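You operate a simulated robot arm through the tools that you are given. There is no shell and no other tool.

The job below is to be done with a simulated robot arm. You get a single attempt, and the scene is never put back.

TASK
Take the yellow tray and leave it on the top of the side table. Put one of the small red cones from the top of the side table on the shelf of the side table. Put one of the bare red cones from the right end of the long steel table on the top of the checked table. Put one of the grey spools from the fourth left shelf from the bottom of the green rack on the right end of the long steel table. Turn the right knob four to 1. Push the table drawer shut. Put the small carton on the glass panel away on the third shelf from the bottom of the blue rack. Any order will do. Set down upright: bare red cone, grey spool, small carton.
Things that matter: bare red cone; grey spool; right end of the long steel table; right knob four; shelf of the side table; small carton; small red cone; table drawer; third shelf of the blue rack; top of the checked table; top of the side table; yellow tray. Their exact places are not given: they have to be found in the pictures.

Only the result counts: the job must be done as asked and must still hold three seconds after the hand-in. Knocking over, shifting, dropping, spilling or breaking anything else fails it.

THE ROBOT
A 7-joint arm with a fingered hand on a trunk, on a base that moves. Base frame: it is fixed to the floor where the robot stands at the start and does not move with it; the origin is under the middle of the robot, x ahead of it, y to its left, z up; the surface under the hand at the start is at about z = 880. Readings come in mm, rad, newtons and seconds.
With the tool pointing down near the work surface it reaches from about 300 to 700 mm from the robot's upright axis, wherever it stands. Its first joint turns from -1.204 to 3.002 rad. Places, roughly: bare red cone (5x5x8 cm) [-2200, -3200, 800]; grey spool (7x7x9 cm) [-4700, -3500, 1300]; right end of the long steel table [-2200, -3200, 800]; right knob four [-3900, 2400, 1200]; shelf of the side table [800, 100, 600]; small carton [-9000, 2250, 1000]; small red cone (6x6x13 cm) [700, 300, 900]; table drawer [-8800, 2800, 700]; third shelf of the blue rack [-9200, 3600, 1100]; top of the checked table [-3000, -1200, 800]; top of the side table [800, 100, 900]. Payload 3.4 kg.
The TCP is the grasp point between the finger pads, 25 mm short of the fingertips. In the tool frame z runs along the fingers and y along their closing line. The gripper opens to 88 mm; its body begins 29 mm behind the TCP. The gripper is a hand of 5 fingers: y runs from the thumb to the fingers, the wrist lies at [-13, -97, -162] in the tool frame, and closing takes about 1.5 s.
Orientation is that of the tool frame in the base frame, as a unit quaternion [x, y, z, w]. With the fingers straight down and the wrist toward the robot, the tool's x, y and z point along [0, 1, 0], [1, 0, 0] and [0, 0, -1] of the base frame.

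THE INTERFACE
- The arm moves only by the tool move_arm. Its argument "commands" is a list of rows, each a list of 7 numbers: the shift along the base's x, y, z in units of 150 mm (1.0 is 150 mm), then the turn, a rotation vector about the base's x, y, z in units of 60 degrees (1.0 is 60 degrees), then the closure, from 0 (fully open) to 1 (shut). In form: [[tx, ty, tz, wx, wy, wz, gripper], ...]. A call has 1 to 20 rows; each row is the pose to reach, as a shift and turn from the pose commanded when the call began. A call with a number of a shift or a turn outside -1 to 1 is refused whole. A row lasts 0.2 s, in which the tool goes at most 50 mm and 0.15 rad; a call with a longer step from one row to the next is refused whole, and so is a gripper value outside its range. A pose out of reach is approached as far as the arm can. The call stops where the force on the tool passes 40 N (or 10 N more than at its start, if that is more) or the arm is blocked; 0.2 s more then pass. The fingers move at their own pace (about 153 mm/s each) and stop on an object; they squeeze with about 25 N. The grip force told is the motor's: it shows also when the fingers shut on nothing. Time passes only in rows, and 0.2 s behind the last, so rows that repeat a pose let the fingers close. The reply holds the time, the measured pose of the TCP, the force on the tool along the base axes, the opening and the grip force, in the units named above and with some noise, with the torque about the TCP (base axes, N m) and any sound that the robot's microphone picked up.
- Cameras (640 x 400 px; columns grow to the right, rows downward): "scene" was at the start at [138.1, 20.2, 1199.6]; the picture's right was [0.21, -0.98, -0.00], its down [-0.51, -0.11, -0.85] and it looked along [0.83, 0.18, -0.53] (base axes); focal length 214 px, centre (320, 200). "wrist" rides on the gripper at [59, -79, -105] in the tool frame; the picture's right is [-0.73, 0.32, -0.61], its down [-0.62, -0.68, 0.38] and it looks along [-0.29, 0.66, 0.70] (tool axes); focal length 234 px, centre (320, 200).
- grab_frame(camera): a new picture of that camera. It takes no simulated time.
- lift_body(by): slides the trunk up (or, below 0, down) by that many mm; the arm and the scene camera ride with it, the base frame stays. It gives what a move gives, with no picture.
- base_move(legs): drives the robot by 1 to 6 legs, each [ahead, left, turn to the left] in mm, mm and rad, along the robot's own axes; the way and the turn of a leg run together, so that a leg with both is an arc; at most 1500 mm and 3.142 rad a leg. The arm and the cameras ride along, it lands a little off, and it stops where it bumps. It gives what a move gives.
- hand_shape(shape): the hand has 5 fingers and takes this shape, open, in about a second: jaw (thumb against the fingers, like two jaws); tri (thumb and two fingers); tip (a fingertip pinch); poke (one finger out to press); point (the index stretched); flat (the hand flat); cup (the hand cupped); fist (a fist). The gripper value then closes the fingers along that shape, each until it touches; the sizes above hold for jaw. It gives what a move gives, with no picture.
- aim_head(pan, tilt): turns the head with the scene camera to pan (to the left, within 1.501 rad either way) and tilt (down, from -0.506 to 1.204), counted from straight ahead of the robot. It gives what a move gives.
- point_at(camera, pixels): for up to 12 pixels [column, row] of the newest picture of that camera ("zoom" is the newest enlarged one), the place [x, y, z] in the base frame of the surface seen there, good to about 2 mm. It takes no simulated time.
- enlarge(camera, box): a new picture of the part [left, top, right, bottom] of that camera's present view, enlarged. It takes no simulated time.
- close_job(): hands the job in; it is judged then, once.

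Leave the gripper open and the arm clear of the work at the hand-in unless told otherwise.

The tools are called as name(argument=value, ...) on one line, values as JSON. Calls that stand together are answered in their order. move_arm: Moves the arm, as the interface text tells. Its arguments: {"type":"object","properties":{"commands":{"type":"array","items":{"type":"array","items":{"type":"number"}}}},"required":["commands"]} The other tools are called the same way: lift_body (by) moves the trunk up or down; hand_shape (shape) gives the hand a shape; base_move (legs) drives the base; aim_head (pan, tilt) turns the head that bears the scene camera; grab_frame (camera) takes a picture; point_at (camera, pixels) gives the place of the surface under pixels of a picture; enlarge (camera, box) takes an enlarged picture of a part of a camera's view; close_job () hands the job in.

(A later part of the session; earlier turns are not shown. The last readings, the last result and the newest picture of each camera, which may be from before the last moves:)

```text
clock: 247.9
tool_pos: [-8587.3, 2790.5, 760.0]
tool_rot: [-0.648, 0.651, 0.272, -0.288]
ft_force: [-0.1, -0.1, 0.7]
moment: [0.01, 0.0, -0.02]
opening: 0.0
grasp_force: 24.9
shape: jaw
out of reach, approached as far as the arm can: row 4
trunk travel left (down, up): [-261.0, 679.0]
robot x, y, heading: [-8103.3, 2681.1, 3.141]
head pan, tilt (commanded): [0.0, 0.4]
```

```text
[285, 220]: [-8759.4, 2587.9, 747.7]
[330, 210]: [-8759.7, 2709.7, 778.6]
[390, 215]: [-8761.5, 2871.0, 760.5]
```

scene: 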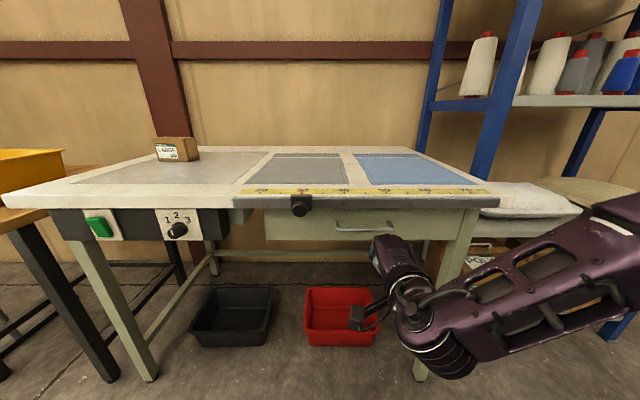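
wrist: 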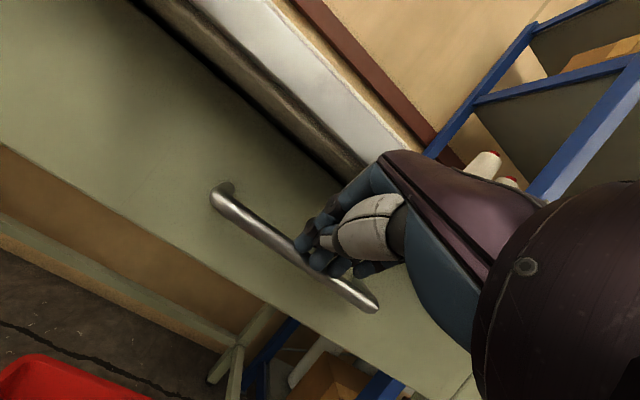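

The drawer face stays at −8760 even under a 54 N push, so it is shut. Next the small carton: I back up 150 mm, raise the trunk and bring the hand back to vertical, open.

base_move(legs=[[-150, 0, 0]])

lift_body(by=330)

move_arm(commands=[[0, 0, 0, 0, -0.12, 0, 0.5], [0, 0, 0, 0, -0.24, 0, 0.0], [0, 0, 0, 0, -0.36, 0, 0.0], [0, 0, 0, 0, -0.48, 0, 0.0], [0, 0, 0, 0, -0.6, 0, 0.0], [0, 0, 0, 0, -0.72, 0, 0.0], [0, 0, 0, 0, -0.79, 0, 0.0], [0, 0, 0, 0, -0.79, 0, 0.0]])

grab_frame(camera="scene")

```text
clock: 249.3
tool_pos: [-8437.0, 2789.3, 760.6]
tool_rot: [-0.648, 0.651, 0.272, -0.288]
ft_force: [0.2, -0.2, -0.3]
moment: [-0.02, -0.01, 0.0]
opening: 0.0
grasp_force: 24.8
shape: jaw
trunk travel left (down, up): [-261.0, 679.0]
robot x, y, heading: [-7951.6, 2679.8, -3.142]
head pan, tilt (commanded): [0.0, 0.4]
```

```text
clock: 252.6
tool_pos: [-8436.4, 2789.7, 1089.6]
tool_rot: [-0.647, 0.651, 0.273, -0.288]
ft_force: [-0.9, 0.7, -0.5]
moment: [0.01, 0.02, 0.01]
opening: 0.3
grasp_force: 25.1
shape: jaw
trunk travel left (down, up): [-591.0, 349.0]
robot x, y, heading: [-7955.2, 2677.7, -3.138]
head pan, tilt (commanded): [0.0, 0.4]
```

```text
clock: 254.4
tool_pos: [-8435.7, 2789.6, 1091.2]
tool_rot: [-0.702, 0.712, -0.011, -0.002]
ft_force: [-0.6, -0.2, 0.0]
moment: [0.0, -0.03, 0.0]
opening: 87.8
grasp_force: 0.1
shape: jaw
trunk travel left (down, up): [-591.0, 349.0]
robot x, y, heading: [-7949.5, 2683.0, -3.139]
head pan, tilt (commanded): [0.0, 0.4]
```

```text
taken
```

scene: 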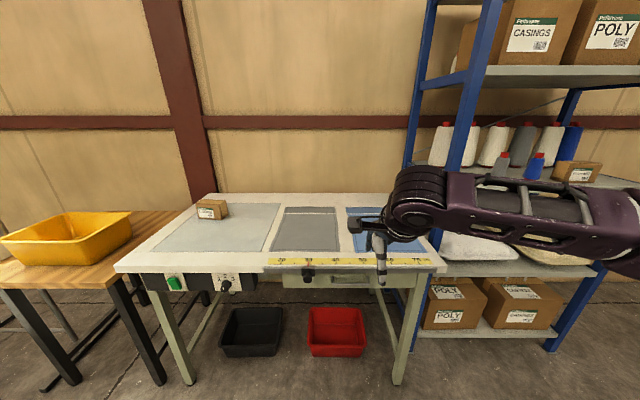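

enlarge(camera="scene", box=[180, 180, 250, 240])

point_at(camera="zoom", pixels=[[150, 175], [275, 175], [340, 130], [165, 140], [300, 160], [430, 140], [420, 210], [350, 260], [150, 250], [250, 155], [360, 145], [250, 300]])

```text
6.67 times, centred on (215, 210) of scene
```

zoom: 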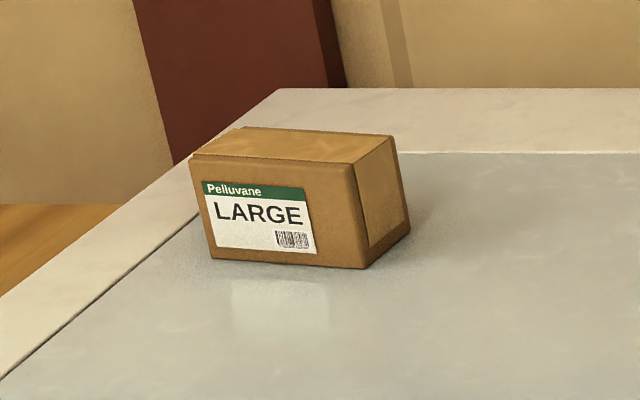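

```text
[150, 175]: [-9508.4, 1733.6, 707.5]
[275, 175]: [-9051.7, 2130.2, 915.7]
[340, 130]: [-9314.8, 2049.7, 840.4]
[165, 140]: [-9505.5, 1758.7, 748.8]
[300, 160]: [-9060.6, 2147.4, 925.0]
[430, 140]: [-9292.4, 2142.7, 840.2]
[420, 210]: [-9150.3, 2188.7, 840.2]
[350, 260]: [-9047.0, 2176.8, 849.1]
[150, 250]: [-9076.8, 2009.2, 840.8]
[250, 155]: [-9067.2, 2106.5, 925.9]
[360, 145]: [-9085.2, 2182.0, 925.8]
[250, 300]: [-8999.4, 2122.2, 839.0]
```

point_at(camera="zoom", pixels=[[196, 162], [346, 170], [388, 142], [248, 132], [214, 254], [362, 264], [402, 232], [380, 200], [320, 145]])

```text
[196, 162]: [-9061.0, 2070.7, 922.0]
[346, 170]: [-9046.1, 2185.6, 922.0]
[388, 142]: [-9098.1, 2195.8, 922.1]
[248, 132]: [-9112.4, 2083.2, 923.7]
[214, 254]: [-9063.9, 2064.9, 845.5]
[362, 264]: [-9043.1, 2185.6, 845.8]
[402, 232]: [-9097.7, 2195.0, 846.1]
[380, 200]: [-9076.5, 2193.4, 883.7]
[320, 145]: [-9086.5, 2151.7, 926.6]
```

The carton: top z≈926, table glass z≈840, centre ≈(−9079, 2134), ~57 mm deep, ~118 mm wide, turned about 9°. I drive to about (−8430, 2150) with the hand high above the table.

point_at(camera="scene", pixels=[[115, 278], [210, 215], [75, 370], [145, 370], [125, 268], [230, 287], [180, 370], [190, 360]])

base_move(legs=[[0, 533, 0]])

grab_frame(camera="scene")

```text
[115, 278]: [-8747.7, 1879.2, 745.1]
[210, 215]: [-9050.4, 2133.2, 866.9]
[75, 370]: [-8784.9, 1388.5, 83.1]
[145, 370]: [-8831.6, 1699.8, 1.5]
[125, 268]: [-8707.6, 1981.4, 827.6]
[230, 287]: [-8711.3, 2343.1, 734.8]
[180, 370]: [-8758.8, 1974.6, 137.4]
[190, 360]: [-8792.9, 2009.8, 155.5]
```

```text
clock: 257.4
tool_pos: [-8434.3, 2256.9, 1089.8]
tool_rot: [-0.706, 0.709, -0.011, -0.003]
ft_force: [0.1, -0.6, -0.6]
moment: [-0.01, 0.02, 0.01]
opening: 87.9
grasp_force: 0.0
shape: jaw
trunk travel left (down, up): [-591.0, 349.0]
robot x, y, heading: [-7949.8, 2155.3, -3.136]
head pan, tilt (commanded): [0.0, 0.4]
```

```text
taken
```

scene: 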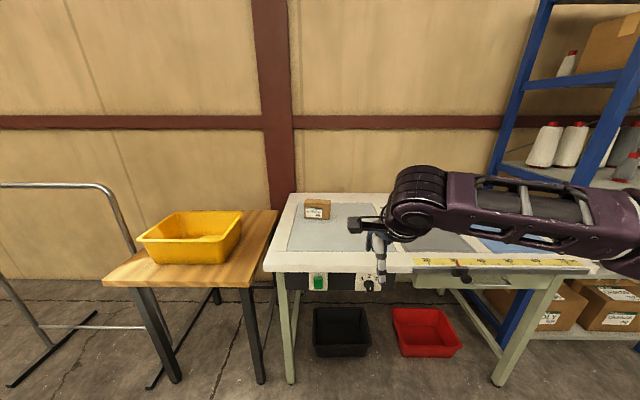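

base_move(legs=[[480, 0, 0]])

aim_head(pan=0.05, tilt=0.7)

grab_frame(camera="scene")

grab_frame(camera="wrist")

```text
clock: 260.3
tool_pos: [-8921.4, 2249.2, 1089.8]
tool_rot: [0.708, -0.707, 0.011, 0.003]
ft_force: [0.5, 0.0, 0.1]
moment: [-0.01, 0.04, -0.02]
opening: 87.8
grasp_force: 0.0
shape: jaw
trunk travel left (down, up): [-591.0, 349.0]
robot x, y, heading: [-8439.4, 2145.7, -3.126]
head pan, tilt (commanded): [0.0, 0.4]
```

```text
clock: 261.1
tool_pos: [-8922.5, 2249.1, 1090.6]
tool_rot: [0.707, -0.707, 0.011, 0.002]
ft_force: [0.8, 0.4, -0.8]
moment: [0.02, -0.01, -0.04]
opening: 87.6
grasp_force: 0.0
shape: jaw
trunk travel left (down, up): [-591.0, 349.0]
robot x, y, heading: [-8433.4, 2143.7, -3.124]
head pan, tilt (commanded): [0.051, 0.7]
```

```text
taken
```

scene: 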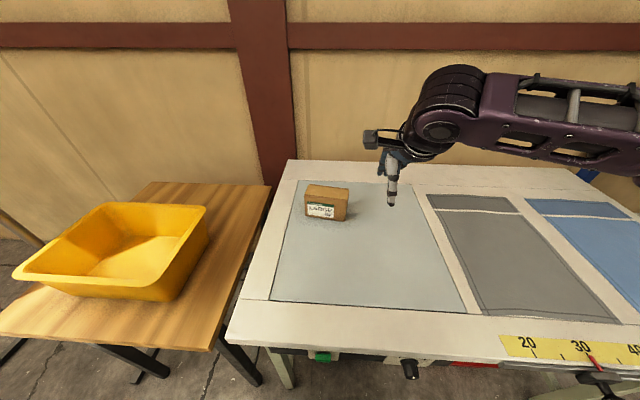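

```text
taken
```

wrist: 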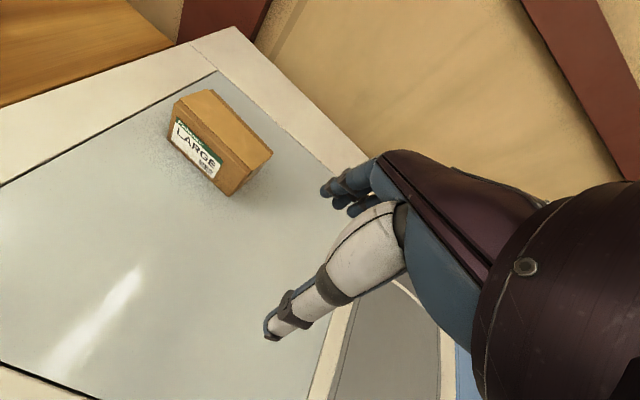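

I move above the carton with a −9.6° yaw, in two calls.

move_arm(commands=[[-0.17, -0.19, -0.05, 0, 0, -0.04, 0], [-0.35, -0.38, -0.1, 0, 0, -0.08, 0], [-0.52, -0.57, -0.15, 0, 0, -0.12, 0], [-0.7, -0.77, -0.2, 0, 0, -0.16, 0], [-0.9, -0.77, -0.25, 0, 0, -0.16, 0], [-0.9, -0.77, -0.25, 0, 0, -0.16, 0]])

grab_frame(camera="scene")

grab_frame(camera="wrist")

```text
clock: 262.5
tool_pos: [-9056.4, 2134.4, 1053.0]
tool_rot: [-0.646, 0.764, -0.011, -0.003]
ft_force: [-0.3, -0.8, 0.2]
moment: [-0.05, -0.04, -0.01]
opening: 87.4
grasp_force: 0.0
shape: jaw
trunk travel left (down, up): [-591.0, 349.0]
robot x, y, heading: [-8436.3, 2142.0, -3.123]
head pan, tilt (commanded): [0.051, 0.7]
```

```text
taken
```

scene: 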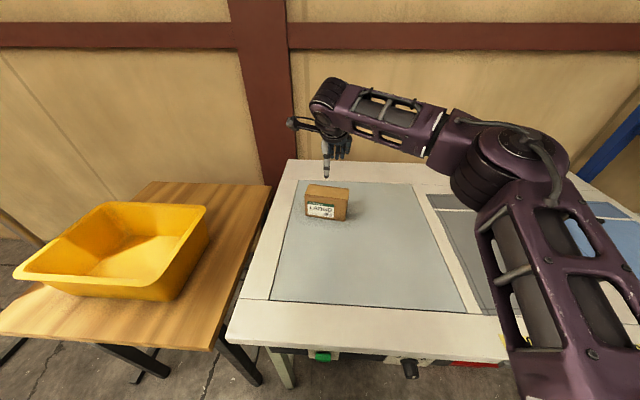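

```text
taken
```

wrist: 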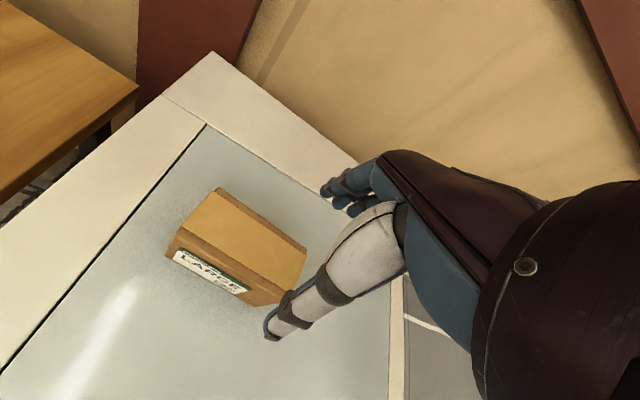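

Orientation matches the carton (y_t ≈ (−0.987, 0.165)). I move to the centre and lower to z≈935, then look.

move_arm(commands=[[-0.15, -0.06, -0.2, 0, 0, 0, 0], [-0.15, -0.06, -0.5, 0, 0, 0, 0], [-0.15, -0.06, -0.78, 0, 0, 0, 0], [-0.15, -0.06, -0.78, 0, 0, 0, 0]])

grab_frame(camera="wrist")

enlarge(camera="scene", box=[260, 100, 420, 250])

```text
clock: 263.5
tool_pos: [-9080.6, 2126.3, 935.8]
tool_rot: [-0.645, 0.764, -0.011, -0.003]
ft_force: [-0.1, 0.2, -0.1]
moment: [0.03, 0.03, -0.01]
opening: 88.1
grasp_force: 0.1
shape: jaw
trunk travel left (down, up): [-591.0, 349.0]
robot x, y, heading: [-8432.3, 2140.8, -3.125]
head pan, tilt (commanded): [0.051, 0.7]
```

```text
taken
```

wrist: 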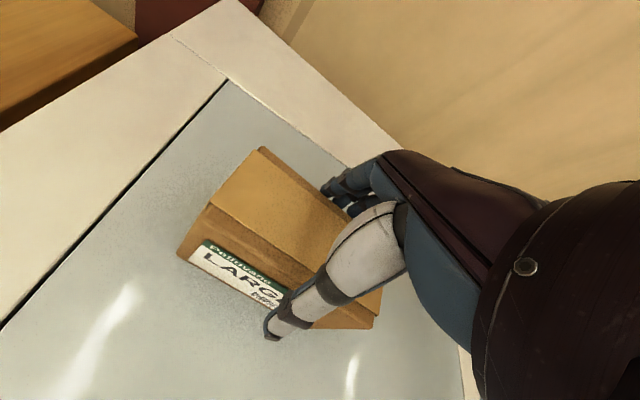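

```text
2.67 times, centred on (340, 175) of scene
```

zoom: 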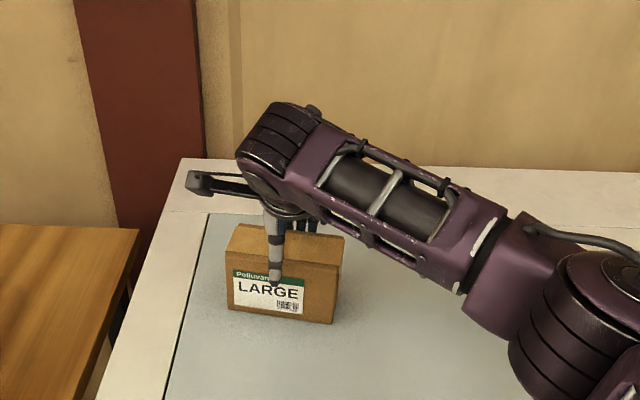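

Thumb in front, fingers behind the carton. I lower to z≈903 and close.

move_arm(commands=[[0, 0, -0.12, 0, 0, 0, 0], [0, 0, -0.22, 0, 0, 0, 0], [0, 0, -0.22, 0, 0, 0, 0.2], [0, 0, -0.22, 0, 0, 0, 0.35], [0, 0, -0.22, 0, 0, 0, 0.6], [0, 0, -0.22, 0, 0, 0, 1.0], [0, 0, -0.22, 0, 0, 0, 1.0], [0, 0, -0.22, 0, 0, 0, 1.0], [0, 0, -0.22, 0, 0, 0, 1.0]])

grab_frame(camera="wrist")

```text
clock: 265.5
tool_pos: [-9078.7, 2124.2, 909.2]
tool_rot: [-0.646, 0.764, -0.007, -0.007]
ft_force: [-11.5, 0.1, 33.9]
moment: [0.45, 1.03, 0.32]
opening: 64.5
grasp_force: 25.3
shape: jaw
trunk travel left (down, up): [-591.0, 349.0]
robot x, y, heading: [-8436.1, 2144.5, -3.122]
head pan, tilt (commanded): [0.051, 0.7]
```

```text
taken
```

wrist: 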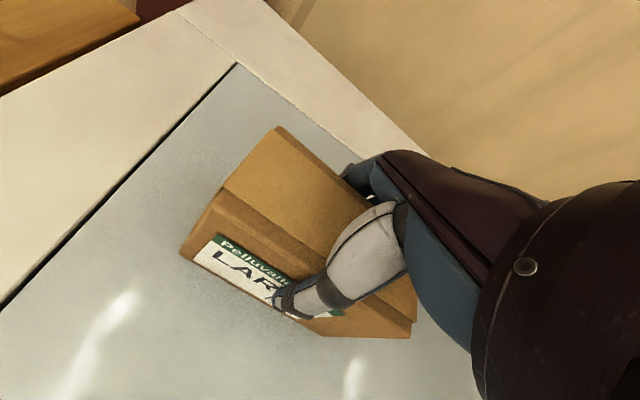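

The palm is pressing on the carton's top (34 N). I lift a little to relieve it while keeping the grip.

move_arm(commands=[[0, 0, 0.05, 0, 0, 0, 1.0], [0, 0, 0.1, 0, 0, 0, 1.0], [0, 0, 0.15, 0, 0, 0, 1.0], [0, 0, 0.15, 0, 0, 0, 1.0]])

grab_frame(camera="wrist")

enlarge(camera="scene", box=[260, 100, 420, 250])

```text
clock: 266.5
tool_pos: [-9079.8, 2124.7, 923.0]
tool_rot: [-0.645, 0.764, -0.011, -0.002]
ft_force: [-0.7, 0.4, -1.7]
moment: [0.01, -0.05, 0.0]
opening: 64.0
grasp_force: 24.9
shape: jaw
trunk travel left (down, up): [-591.0, 349.0]
robot x, y, heading: [-8435.0, 2147.5, -3.124]
head pan, tilt (commanded): [0.051, 0.7]
```

```text
taken
```

wrist: 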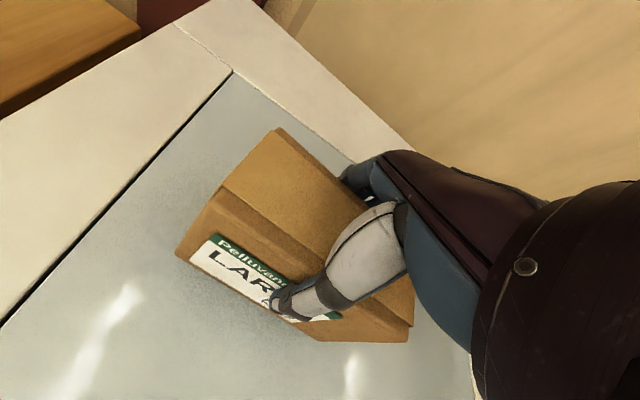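

```text
2.67 times, centred on (340, 175) of scene
```

zoom: 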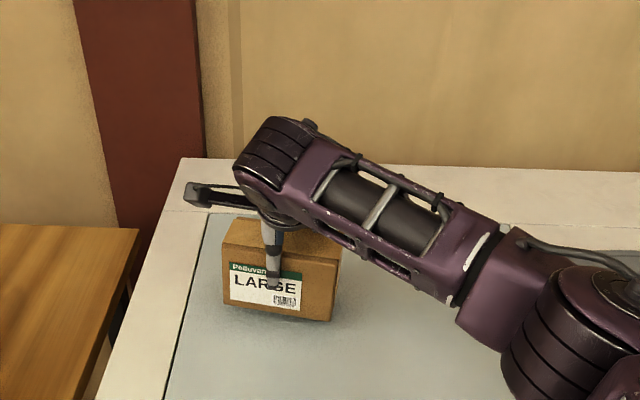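

The carton is held (weight ≈1.7 N). I raise the trunk 230 mm and back away 450 mm.

lift_body(by=230)

base_move(legs=[[-450, 0, 0]])

move_arm(commands=[[0.3, 0.25, 0, 0, 0, 0.04, 1.0], [0.6, 0.5, 0, 0, 0, 0.08, 1.0], [0.8, 0.75, 0, 0, 0, 0.12, 1.0], [1.0, 0.95, 0, 0, 0, 0.16, 1.0], [1.0, 0.95, 0, 0, 0, 0.16, 1.0]])

aim_head(pan=-0.5, tilt=0.3)

grab_frame(camera="scene")

```text
clock: 268.9
tool_pos: [-9080.4, 2124.9, 1154.4]
tool_rot: [-0.645, 0.764, -0.011, -0.003]
ft_force: [0.0, -0.2, -1.7]
moment: [0.0, -0.01, 0.02]
opening: 63.9
grasp_force: 25.4
shape: jaw
trunk travel left (down, up): [-821.0, 119.0]
robot x, y, heading: [-8434.3, 2147.1, -3.124]
head pan, tilt (commanded): [0.051, 0.7]
```

```text
clock: 271.7
tool_pos: [-8630.0, 2136.7, 1154.7]
tool_rot: [-0.642, 0.766, -0.012, -0.003]
ft_force: [-0.2, 0.1, -2.5]
moment: [0.0, -0.02, 0.03]
opening: 64.2
grasp_force: 25.2
shape: jaw
trunk travel left (down, up): [-821.0, 119.0]
robot x, y, heading: [-7986.5, 2152.0, -3.132]
head pan, tilt (commanded): [0.051, 0.7]
```

```text
refused: row 1 steps farther than a row can; nothing moved
```

```text
clock: 272.6
tool_pos: [-8630.3, 2134.9, 1154.9]
tool_rot: [-0.642, 0.767, -0.011, -0.002]
ft_force: [0.2, -0.3, -2.3]
moment: [0.0, 0.0, -0.01]
opening: 64.0
grasp_force: 24.9
shape: jaw
trunk travel left (down, up): [-821.0, 119.0]
robot x, y, heading: [-7983.9, 2151.2, -3.137]
head pan, tilt (commanded): [-0.499, 0.3]
```

```text
taken
```

scene: 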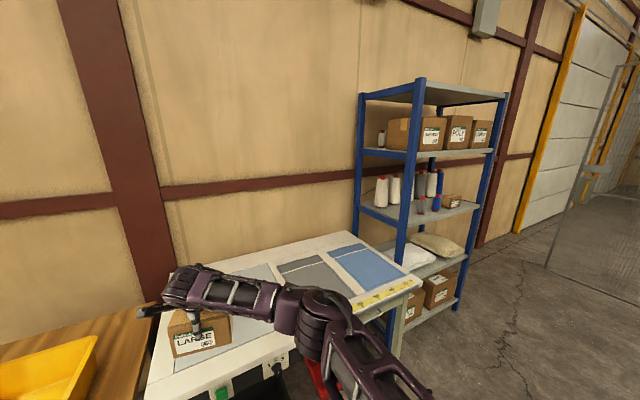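

The rows were too long; I repeat with smaller steps.

move_arm(commands=[[0.2, 0.19, 0, 0, 0, 0.032, 1.0], [0.4, 0.38, 0, 0, 0, 0.064, 1.0], [0.6, 0.57, 0, 0, 0, 0.096, 1.0], [0.8, 0.76, 0, 0, 0, 0.128, 1.0], [1.0, 0.95, 0, 0, 0, 0.16, 1.0], [1.0, 0.95, 0, 0, 0, 0.16, 1.0]])

enlarge(camera="scene", box=[350, 130, 510, 240])

point_at(camera="zoom", pixels=[[120, 305], [230, 335], [350, 320], [490, 290], [500, 275], [290, 290], [345, 275], [410, 275], [180, 310], [240, 270], [420, 300], [200, 80]])

```text
clock: 274.0
tool_pos: [-8480.7, 2278.0, 1155.4]
tool_rot: [-0.703, 0.711, -0.011, -0.001]
ft_force: [-0.8, 0.2, -2.2]
moment: [-0.01, -0.03, 0.0]
opening: 64.0
grasp_force: 25.1
shape: jaw
trunk travel left (down, up): [-821.0, 119.0]
robot x, y, heading: [-7985.1, 2150.6, -3.133]
head pan, tilt (commanded): [-0.499, 0.3]
```

```text
3.64 times, centred on (430, 185) of scene
```

zoom: 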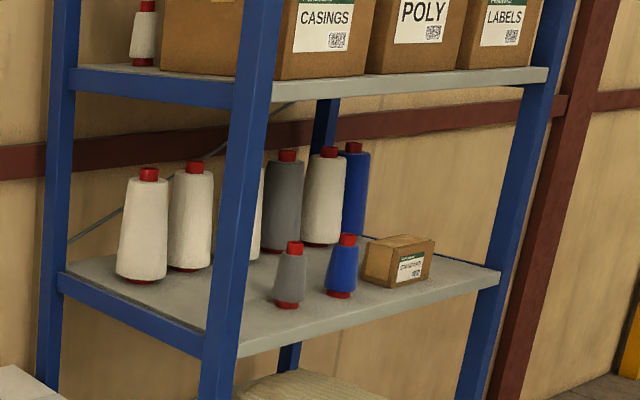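

```text
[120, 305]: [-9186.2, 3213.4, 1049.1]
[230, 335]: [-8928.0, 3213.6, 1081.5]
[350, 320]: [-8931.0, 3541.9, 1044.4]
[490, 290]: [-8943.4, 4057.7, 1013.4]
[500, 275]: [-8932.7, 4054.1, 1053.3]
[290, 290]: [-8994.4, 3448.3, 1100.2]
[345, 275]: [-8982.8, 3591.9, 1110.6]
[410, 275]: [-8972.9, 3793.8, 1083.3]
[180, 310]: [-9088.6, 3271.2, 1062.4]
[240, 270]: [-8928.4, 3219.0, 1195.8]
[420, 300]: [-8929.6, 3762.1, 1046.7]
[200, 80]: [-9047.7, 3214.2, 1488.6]
```

I strafe right to in front of the rack for a better look at the third shelf.

base_move(legs=[[100, -1150, 0]])

aim_head(pan=0.0, tilt=0.3)

grab_frame(camera="scene")

enlarge(camera="scene", box=[270, 130, 600, 280])

```text
clock: 279.9
tool_pos: [-8560.7, 3442.5, 1155.7]
tool_rot: [-0.691, 0.723, -0.011, -0.002]
ft_force: [0.7, 0.3, -2.3]
moment: [0.01, 0.01, 0.03]
opening: 64.0
grasp_force: 25.0
shape: jaw
trunk travel left (down, up): [-821.0, 119.0]
robot x, y, heading: [-8072.4, 3299.0, 3.114]
head pan, tilt (commanded): [-0.499, 0.3]
```

```text
clock: 280.8
tool_pos: [-8559.4, 3443.2, 1154.1]
tool_rot: [-0.691, 0.723, -0.011, -0.003]
ft_force: [-0.2, 0.3, -2.8]
moment: [-0.01, 0.01, 0.02]
opening: 63.9
grasp_force: 25.0
shape: jaw
trunk travel left (down, up): [-821.0, 119.0]
robot x, y, heading: [-8073.8, 3300.9, 3.117]
head pan, tilt (commanded): [0.0, 0.3]
```

```text
taken
```

scene: 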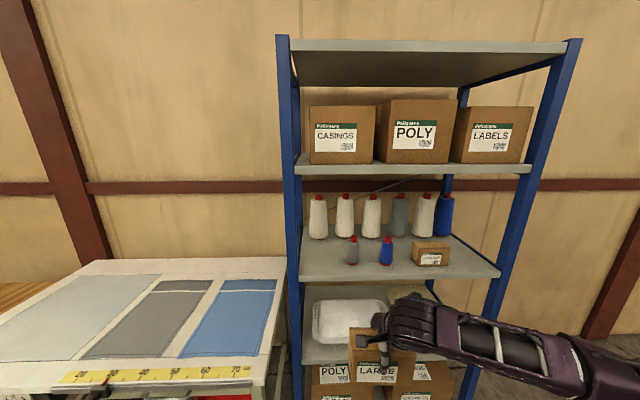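

```text
1.94 times, centred on (435, 205) of scene
```

zoom: 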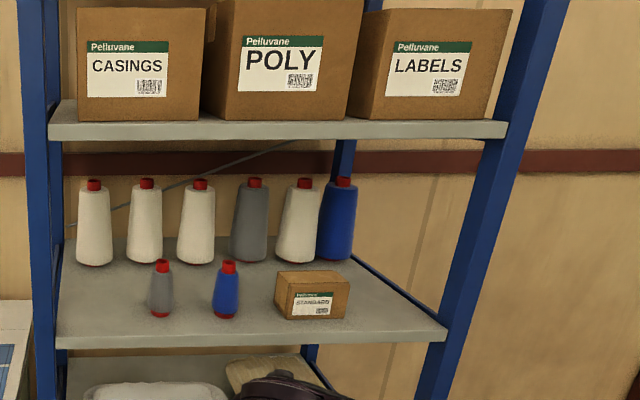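

point_at(camera="zoom", pixels=[[62, 335], [80, 310], [148, 305], [172, 310], [282, 315], [342, 312], [348, 290], [440, 332], [400, 310], [380, 285], [110, 270], [100, 290]])

point_at(camera="scene", pixels=[[420, 380], [385, 385], [290, 200], [500, 290], [490, 300], [300, 290], [320, 165], [460, 255], [450, 265]])

```text
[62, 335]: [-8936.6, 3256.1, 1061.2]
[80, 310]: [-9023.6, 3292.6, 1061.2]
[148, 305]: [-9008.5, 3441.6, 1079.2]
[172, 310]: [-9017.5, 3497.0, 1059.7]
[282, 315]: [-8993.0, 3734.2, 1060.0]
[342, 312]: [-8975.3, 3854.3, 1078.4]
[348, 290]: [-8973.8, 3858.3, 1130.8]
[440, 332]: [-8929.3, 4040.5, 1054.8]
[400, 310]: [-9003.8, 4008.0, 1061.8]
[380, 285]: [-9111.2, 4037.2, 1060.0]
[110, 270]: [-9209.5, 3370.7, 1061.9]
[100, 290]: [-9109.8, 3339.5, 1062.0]
```

```text
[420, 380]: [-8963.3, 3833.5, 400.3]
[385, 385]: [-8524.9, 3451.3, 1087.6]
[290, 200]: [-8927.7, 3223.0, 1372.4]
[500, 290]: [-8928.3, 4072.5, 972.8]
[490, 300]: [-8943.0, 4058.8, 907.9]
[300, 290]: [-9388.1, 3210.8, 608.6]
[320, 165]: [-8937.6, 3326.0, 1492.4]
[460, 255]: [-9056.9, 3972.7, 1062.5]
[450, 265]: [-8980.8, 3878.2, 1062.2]
```

Shelf 3 surface z≈1062; free spot on the right: y from 3858 (brown carton) to ~4050 (post). I'll set the carton down centred near (−8990, 3940). I straighten the heading and strafe right.

base_move(legs=[[0, 0, 0.025], [0, -495, 0]])

aim_head(pan=-0.1, tilt=0.35)

grab_frame(camera="scene")

grab_frame(camera="wrist")

```text
clock: 284.1
tool_pos: [-8563.3, 3929.0, 1154.7]
tool_rot: [-0.702, 0.712, -0.011, -0.002]
ft_force: [0.4, 0.5, -2.3]
moment: [0.0, 0.0, 0.03]
opening: 63.9
grasp_force: 25.1
shape: jaw
trunk travel left (down, up): [-821.0, 119.0]
robot x, y, heading: [-8066.3, 3799.0, -3.147]
head pan, tilt (commanded): [0.0, 0.3]
```

```text
clock: 284.8
tool_pos: [-8563.2, 3929.8, 1154.6]
tool_rot: [-0.702, 0.712, -0.013, -0.002]
ft_force: [-0.3, 0.1, -2.1]
moment: [0.01, 0.02, -0.02]
opening: 64.2
grasp_force: 24.8
shape: jaw
trunk travel left (down, up): [-821.0, 119.0]
robot x, y, heading: [-8067.8, 3797.3, -3.14]
head pan, tilt (commanded): [-0.099, 0.351]
```

```text
taken
```

scene: 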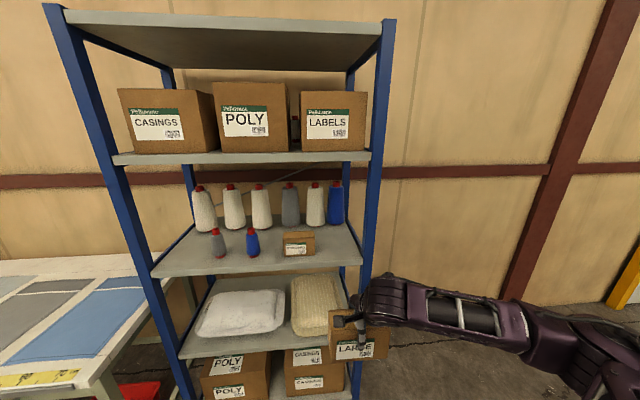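

```text
taken
```

wrist: 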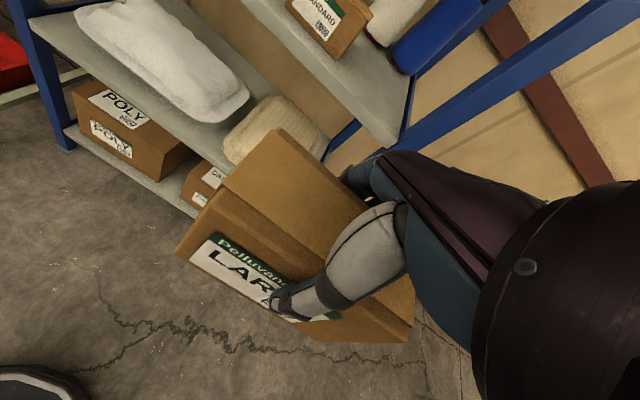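

enlarge(camera="scene", box=[310, 270, 430, 380])

point_at(camera="zoom", pixels=[[75, 325], [255, 325], [80, 160], [250, 230], [90, 300], [240, 300], [160, 320], [130, 150], [75, 210]])

point_at(camera="scene", pixels=[[373, 200], [362, 200], [315, 250], [350, 250], [345, 262], [320, 262], [300, 262], [383, 100]])

```text
3.64 times, centred on (370, 325) of scene
```

zoom: 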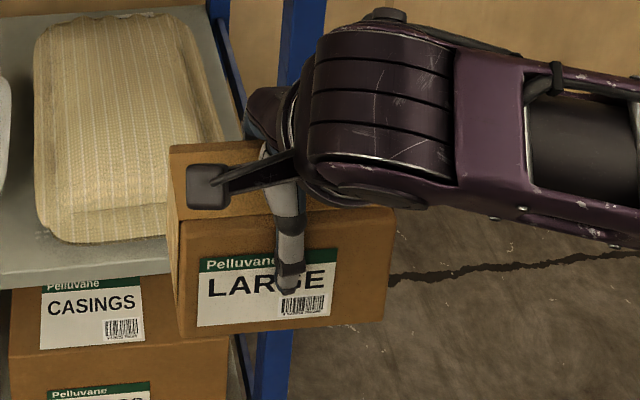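

```text
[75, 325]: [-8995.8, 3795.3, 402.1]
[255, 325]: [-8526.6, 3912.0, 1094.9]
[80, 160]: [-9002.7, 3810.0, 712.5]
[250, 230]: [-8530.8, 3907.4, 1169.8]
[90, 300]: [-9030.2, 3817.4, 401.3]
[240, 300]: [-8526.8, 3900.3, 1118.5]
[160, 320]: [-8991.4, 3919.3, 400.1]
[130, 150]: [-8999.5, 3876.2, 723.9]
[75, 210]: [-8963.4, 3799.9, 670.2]
```

```text
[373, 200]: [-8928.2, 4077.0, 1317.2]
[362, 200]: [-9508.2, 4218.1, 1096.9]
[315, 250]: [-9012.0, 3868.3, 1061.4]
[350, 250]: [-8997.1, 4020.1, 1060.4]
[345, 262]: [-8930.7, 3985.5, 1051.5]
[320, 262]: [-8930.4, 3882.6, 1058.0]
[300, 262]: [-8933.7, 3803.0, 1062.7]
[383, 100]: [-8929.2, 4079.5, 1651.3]
```

The carton spans y≈3875–3993 and its bottom is ≈1086. I drive 290 mm ahead, leaving the last part to the arm.

base_move(legs=[[290, 0, 0]])

grab_frame(camera="scene")

grab_frame(camera="wrist")

```text
clock: 286.8
tool_pos: [-8855.7, 3929.8, 1156.1]
tool_rot: [-0.702, 0.712, -0.011, -0.002]
ft_force: [-0.2, 0.3, -1.2]
moment: [-0.03, -0.01, 0.02]
opening: 64.3
grasp_force: 25.4
shape: jaw
trunk travel left (down, up): [-821.0, 119.0]
robot x, y, heading: [-8363.7, 3799.8, 3.137]
head pan, tilt (commanded): [-0.099, 0.351]
```

```text
taken
```

scene: 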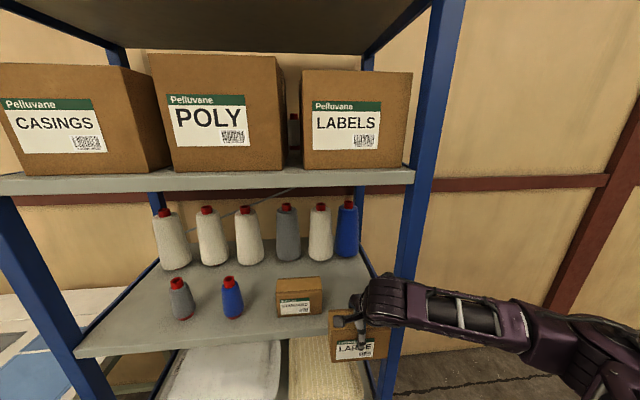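

```text
taken
```

wrist: 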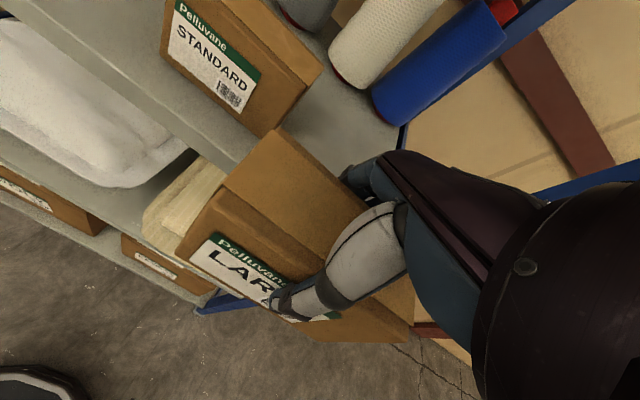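

point_at(camera="scene", pixels=[[390, 280], [405, 300], [425, 290], [450, 300], [480, 310], [412, 240], [395, 345], [420, 315]])

move_arm(commands=[[-0.25, 0, 0, 0, 0, 0, 1.0], [-0.5, 0, 0, 0, 0, 0, 1.0], [-0.5, 0, 0, 0, 0, 0, 1.0]])

grab_frame(camera="scene")

grab_frame(camera="wrist")

```text
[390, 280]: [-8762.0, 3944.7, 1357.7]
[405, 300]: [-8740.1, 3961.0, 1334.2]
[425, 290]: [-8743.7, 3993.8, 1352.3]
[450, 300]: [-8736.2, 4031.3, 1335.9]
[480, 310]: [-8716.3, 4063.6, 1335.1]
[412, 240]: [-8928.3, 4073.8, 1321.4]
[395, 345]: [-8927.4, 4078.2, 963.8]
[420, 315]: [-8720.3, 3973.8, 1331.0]
```

```text
clock: 287.6
tool_pos: [-8931.1, 3931.2, 1155.5]
tool_rot: [-0.702, 0.713, -0.011, -0.002]
ft_force: [0.6, -0.1, -1.4]
moment: [0.02, -0.01, -0.01]
opening: 63.9
grasp_force: 24.8
shape: jaw
trunk travel left (down, up): [-821.0, 119.0]
robot x, y, heading: [-8365.6, 3798.8, 3.134]
head pan, tilt (commanded): [-0.099, 0.351]
```

```text
taken
```

scene: 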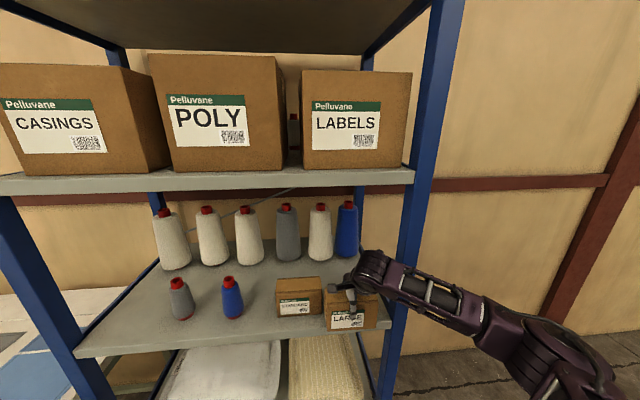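

```text
taken
```

wrist: 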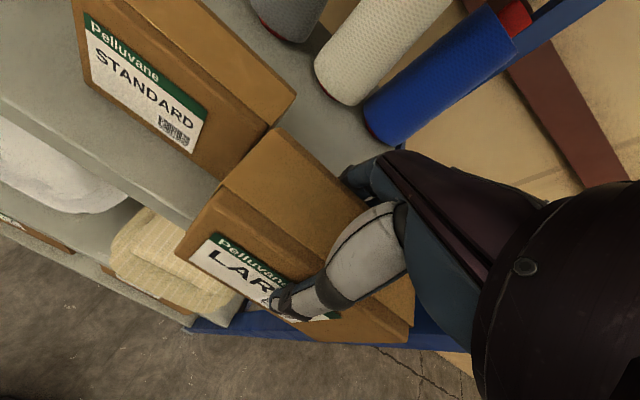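

point_at(camera="scene", pixels=[[372, 258], [385, 262], [395, 270], [410, 275], [430, 283], [450, 295], [480, 305], [405, 255], [398, 310], [400, 330]])

enlarge(camera="scene", box=[310, 230, 500, 350])

```text
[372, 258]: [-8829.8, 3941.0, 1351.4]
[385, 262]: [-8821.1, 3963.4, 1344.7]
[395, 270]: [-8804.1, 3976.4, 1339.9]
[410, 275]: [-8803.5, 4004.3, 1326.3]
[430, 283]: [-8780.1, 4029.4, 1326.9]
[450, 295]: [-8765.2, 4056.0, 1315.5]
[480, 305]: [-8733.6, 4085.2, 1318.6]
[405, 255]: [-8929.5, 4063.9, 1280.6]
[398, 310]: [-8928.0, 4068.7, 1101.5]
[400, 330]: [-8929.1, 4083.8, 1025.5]
```

```text
3.33 times, centred on (405, 290) of scene
```

zoom: 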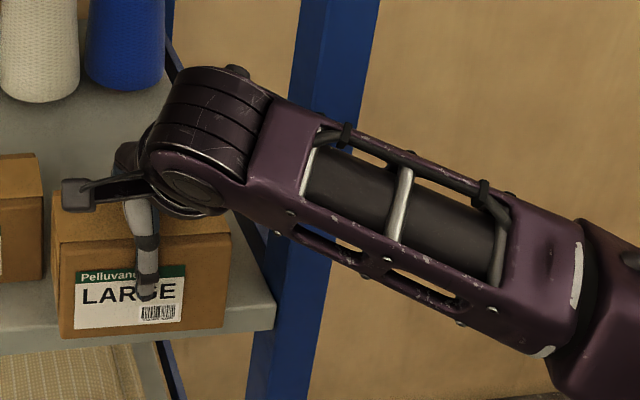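

The forearm's far edge stays ~100 mm clear of the post. I move the last 57 mm in and 10 mm to the right.

move_arm(commands=[[-0.12, 0.07, 0, 0, 0, 0, 1.0], [-0.26, 0.07, 0, 0, 0, 0, 1.0], [-0.38, 0.07, 0, 0, 0, 0, 1.0], [-0.38, 0.07, 0, 0, 0, 0, 1.0]])

enlarge(camera="scene", box=[260, 230, 450, 350])

grab_frame(camera="wrist")

```text
clock: 288.6
tool_pos: [-8988.8, 3939.8, 1154.3]
tool_rot: [-0.702, 0.712, -0.011, -0.003]
ft_force: [-0.2, 0.2, -2.5]
moment: [-0.04, -0.01, -0.01]
opening: 64.1
grasp_force: 24.9
shape: jaw
trunk travel left (down, up): [-821.0, 119.0]
robot x, y, heading: [-8360.3, 3798.7, 3.142]
head pan, tilt (commanded): [-0.099, 0.351]
```

```text
3.33 times, centred on (355, 290) of scene
```

zoom: 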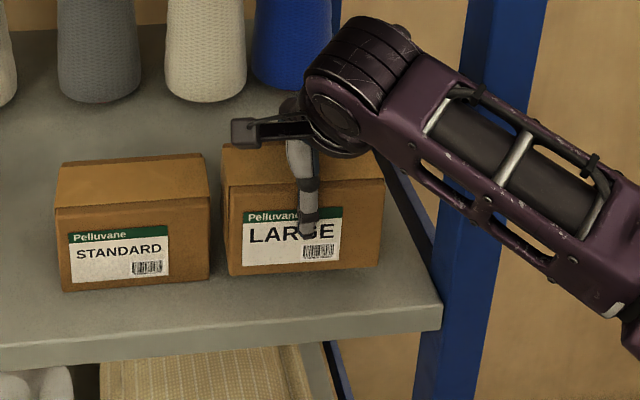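

```text
taken
```

wrist: 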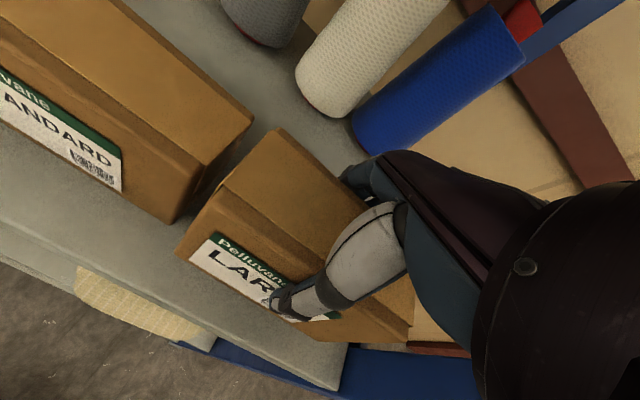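

Position is good. I lower gently: 18 mm, then 2-mm steps until contact.

move_arm(commands=[[0, 0, -0.06, 0, 0, 0, 1.0], [0, 0, -0.12, 0, 0, 0, 1.0], [0, 0, -0.12, 0, 0, 0, 1.0]])

enlarge(camera="scene", box=[300, 240, 400, 330])

point_at(camera="zoom", pixels=[[120, 255], [300, 240], [200, 250], [110, 200], [340, 200], [150, 275], [320, 255]])

```text
clock: 289.4
tool_pos: [-8987.7, 3939.6, 1135.4]
tool_rot: [-0.702, 0.712, -0.012, -0.002]
ft_force: [0.9, -0.9, -0.7]
moment: [0.03, -0.03, -0.01]
opening: 64.1
grasp_force: 25.1
shape: jaw
trunk travel left (down, up): [-821.0, 119.0]
robot x, y, heading: [-8364.3, 3799.8, 3.145]
head pan, tilt (commanded): [-0.099, 0.351]
```

```text
4.44 times, centred on (350, 285) of scene
```

zoom: 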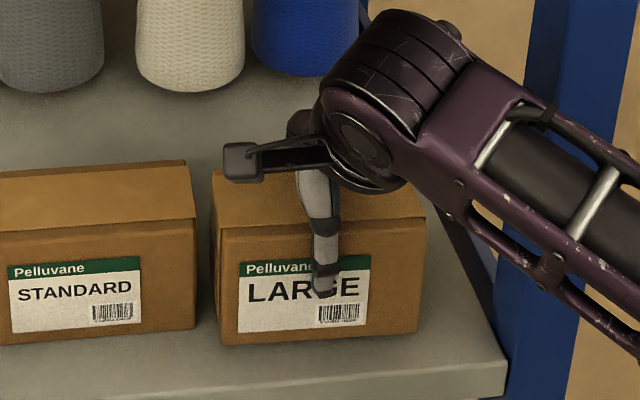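

```text
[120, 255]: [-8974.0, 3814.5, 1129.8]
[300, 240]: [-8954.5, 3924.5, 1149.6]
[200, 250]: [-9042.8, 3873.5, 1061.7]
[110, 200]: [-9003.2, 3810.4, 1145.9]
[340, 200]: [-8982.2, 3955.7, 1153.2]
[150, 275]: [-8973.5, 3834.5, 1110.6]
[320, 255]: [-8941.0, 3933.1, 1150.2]
```

move_arm(commands=[[0, 0, -0.015, 0, 0, 0, 1.0], [0, 0, -0.03, 0, 0, 0, 1.0], [0, 0, -0.03, 0, 0, 0, 1.0]])

enlarge(camera="scene", box=[300, 240, 400, 330])

point_at(camera="zoom", pixels=[[225, 335], [225, 345], [225, 352], [400, 325], [400, 335], [410, 330], [300, 335], [300, 345]])

```text
clock: 290.2
tool_pos: [-8987.8, 3939.7, 1132.1]
tool_rot: [-0.701, 0.713, -0.011, -0.002]
ft_force: [-0.2, -0.3, -1.4]
moment: [0.06, 0.04, 0.01]
opening: 64.1
grasp_force: 25.0
shape: jaw
trunk travel left (down, up): [-821.0, 119.0]
robot x, y, heading: [-8364.4, 3797.0, 3.144]
head pan, tilt (commanded): [-0.099, 0.351]
```

```text
4.44 times, centred on (350, 285) of scene
```

zoom: 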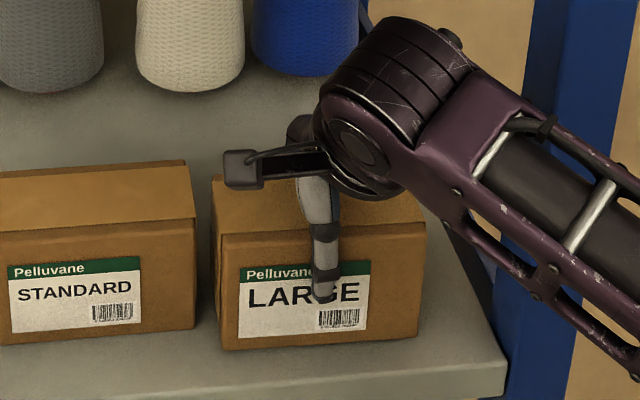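

```text
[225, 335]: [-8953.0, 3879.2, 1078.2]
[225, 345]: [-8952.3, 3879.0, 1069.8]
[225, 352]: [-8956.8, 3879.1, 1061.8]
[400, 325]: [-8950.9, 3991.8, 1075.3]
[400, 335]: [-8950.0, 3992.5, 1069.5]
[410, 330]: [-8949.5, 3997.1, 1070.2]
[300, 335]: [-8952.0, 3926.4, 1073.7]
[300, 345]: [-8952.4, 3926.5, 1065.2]
```

move_arm(commands=[[0, 0, -0.012, 0, 0, 0, 1.0], [0, 0, -0.024, 0, 0, 0, 1.0], [0, 0, -0.024, 0, 0, 0, 1.0]])

```text
clock: 291.0
tool_pos: [-8987.0, 3938.9, 1130.5]
tool_rot: [-0.702, 0.712, -0.01, -0.004]
ft_force: [0.7, 1.1, 8.3]
moment: [0.23, 0.35, 0.04]
opening: 63.8
grasp_force: 24.7
shape: jaw
trunk travel left (down, up): [-821.0, 119.0]
robot x, y, heading: [-8356.2, 3796.0, 3.136]
head pan, tilt (commanded): [-0.099, 0.351]
```

Contact (8 N upward). The carton stands on the shelf; I open the fingers and rise.

move_arm(commands=[[0, 0, 0.005, 0, 0, 0, 0.6], [0, 0, 0.005, 0, 0, 0, 0.3], [0, 0, 0.005, 0, 0, 0, 0.1], [0, 0, 0.005, 0, 0, 0, 0.05], [0, 0, 0.005, 0, 0, 0, 0.05], [0, 0, 0.15, 0, 0, 0, 0.05], [0, 0, 0.4, 0, 0, 0, 0.05], [0, 0, 0.5, 0, 0, 0, 0.05]])

grab_frame(camera="scene")

grab_frame(camera="wrist")

```text
clock: 292.8
tool_pos: [-8987.2, 3940.7, 1203.4]
tool_rot: [-0.701, 0.713, -0.012, -0.001]
ft_force: [-0.2, -0.3, -1.2]
moment: [0.0, -0.01, 0.02]
opening: 64.3
grasp_force: 24.8
shape: jaw
trunk travel left (down, up): [-821.0, 119.0]
robot x, y, heading: [-8366.5, 3793.1, 3.14]
head pan, tilt (commanded): [-0.099, 0.351]
```

```text
taken
```

scene: 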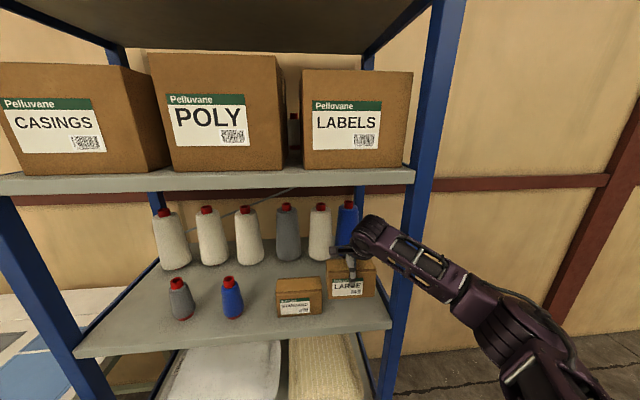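

```text
taken
```

wrist: 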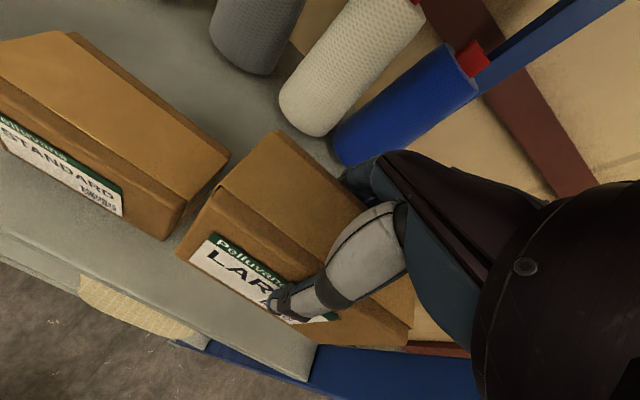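

The fingers did not open and the carton came up with the hand. I lower it back to the shelf first, then open again in place.

move_arm(commands=[[0, 0, -0.2, 0, 0, 0, 1.0], [0, 0, -0.4, 0, 0, 0, 1.0], [0, 0, -0.47, 0, 0, 0, 1.0], [0, 0, -0.485, 0, 0, 0, 1.0], [0, 0, -0.497, 0, 0, 0, 1.0]])

```text
clock: 294.0
tool_pos: [-8987.3, 3940.6, 1130.2]
tool_rot: [-0.701, 0.713, -0.009, -0.004]
ft_force: [-0.4, 1.8, 11.4]
moment: [0.11, 0.45, 0.01]
opening: 64.2
grasp_force: 24.9
shape: jaw
trunk travel left (down, up): [-821.0, 119.0]
robot x, y, heading: [-8360.0, 3795.8, 3.143]
head pan, tilt (commanded): [-0.099, 0.351]
```

move_arm(commands=[[0, 0, 0.003, 0, 0, 0, 0.5], [0, 0, 0.003, 0, 0, 0, 0.0], [0, 0, 0.003, 0, 0, 0, 0.0], [0, 0, 0.003, 0, 0, 0, 0.0], [0, 0, 0.003, 0, 0, 0, 0.0], [0, 0, 0.003, 0, 0, 0, 0.0]])

grab_frame(camera="wrist")

```text
clock: 295.4
tool_pos: [-8986.2, 3939.6, 1130.2]
tool_rot: [-0.701, 0.713, -0.011, -0.003]
ft_force: [-0.2, 0.9, 9.0]
moment: [-0.06, 0.16, -0.13]
opening: 88.0
grasp_force: 0.1
shape: jaw
trunk travel left (down, up): [-821.0, 119.0]
robot x, y, heading: [-8362.9, 3799.0, 3.141]
head pan, tilt (commanded): [-0.099, 0.351]
```

```text
taken
```

wrist: 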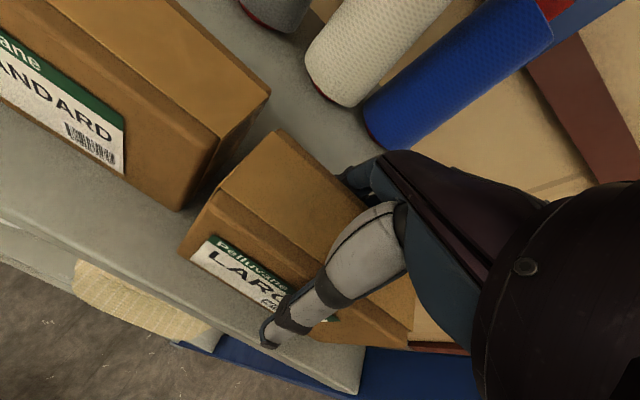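

Now it opened. I rise slowly and check that the carton stays.

move_arm(commands=[[0, 0, 0.05, 0, 0, 0, 0.0], [0, 0, 0.15, 0, 0, 0, 0.0], [0, 0, 0.35, 0, 0, 0, 0.0], [0, 0, 0.6, 0, 0, 0, 0.0], [0, 0, 0.6, 0, 0, 0, 0.0]])

grab_frame(camera="wrist")

enlarge(camera="scene", box=[260, 220, 420, 340])

```text
clock: 296.6
tool_pos: [-8989.3, 3941.5, 1218.6]
tool_rot: [-0.702, 0.712, -0.011, -0.002]
ft_force: [-0.5, 0.6, 0.7]
moment: [0.01, 0.04, 0.01]
opening: 87.8
grasp_force: 0.2
shape: jaw
trunk travel left (down, up): [-821.0, 119.0]
robot x, y, heading: [-8366.2, 3797.9, 3.141]
head pan, tilt (commanded): [-0.099, 0.351]
```

```text
taken
```

wrist: 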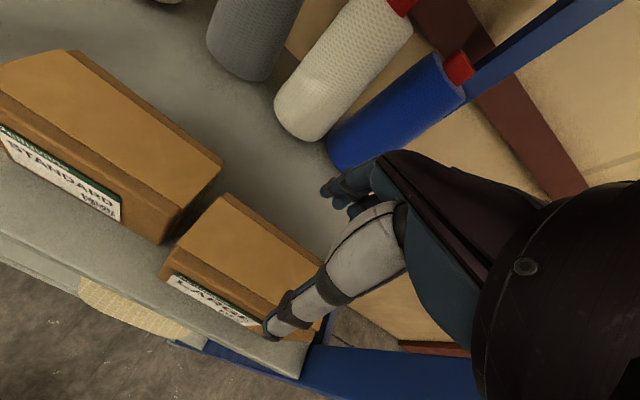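

```text
3.33 times, centred on (340, 280) of scene
```

zoom: 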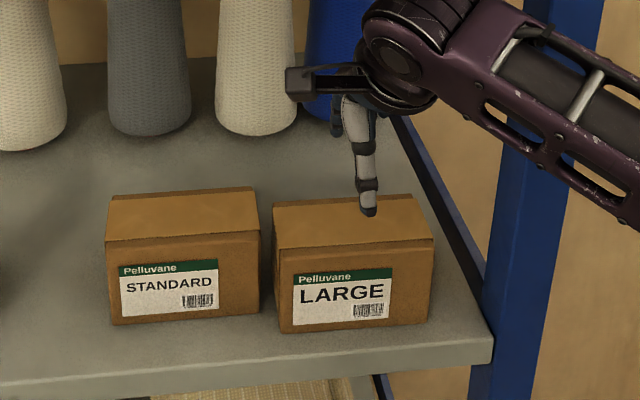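

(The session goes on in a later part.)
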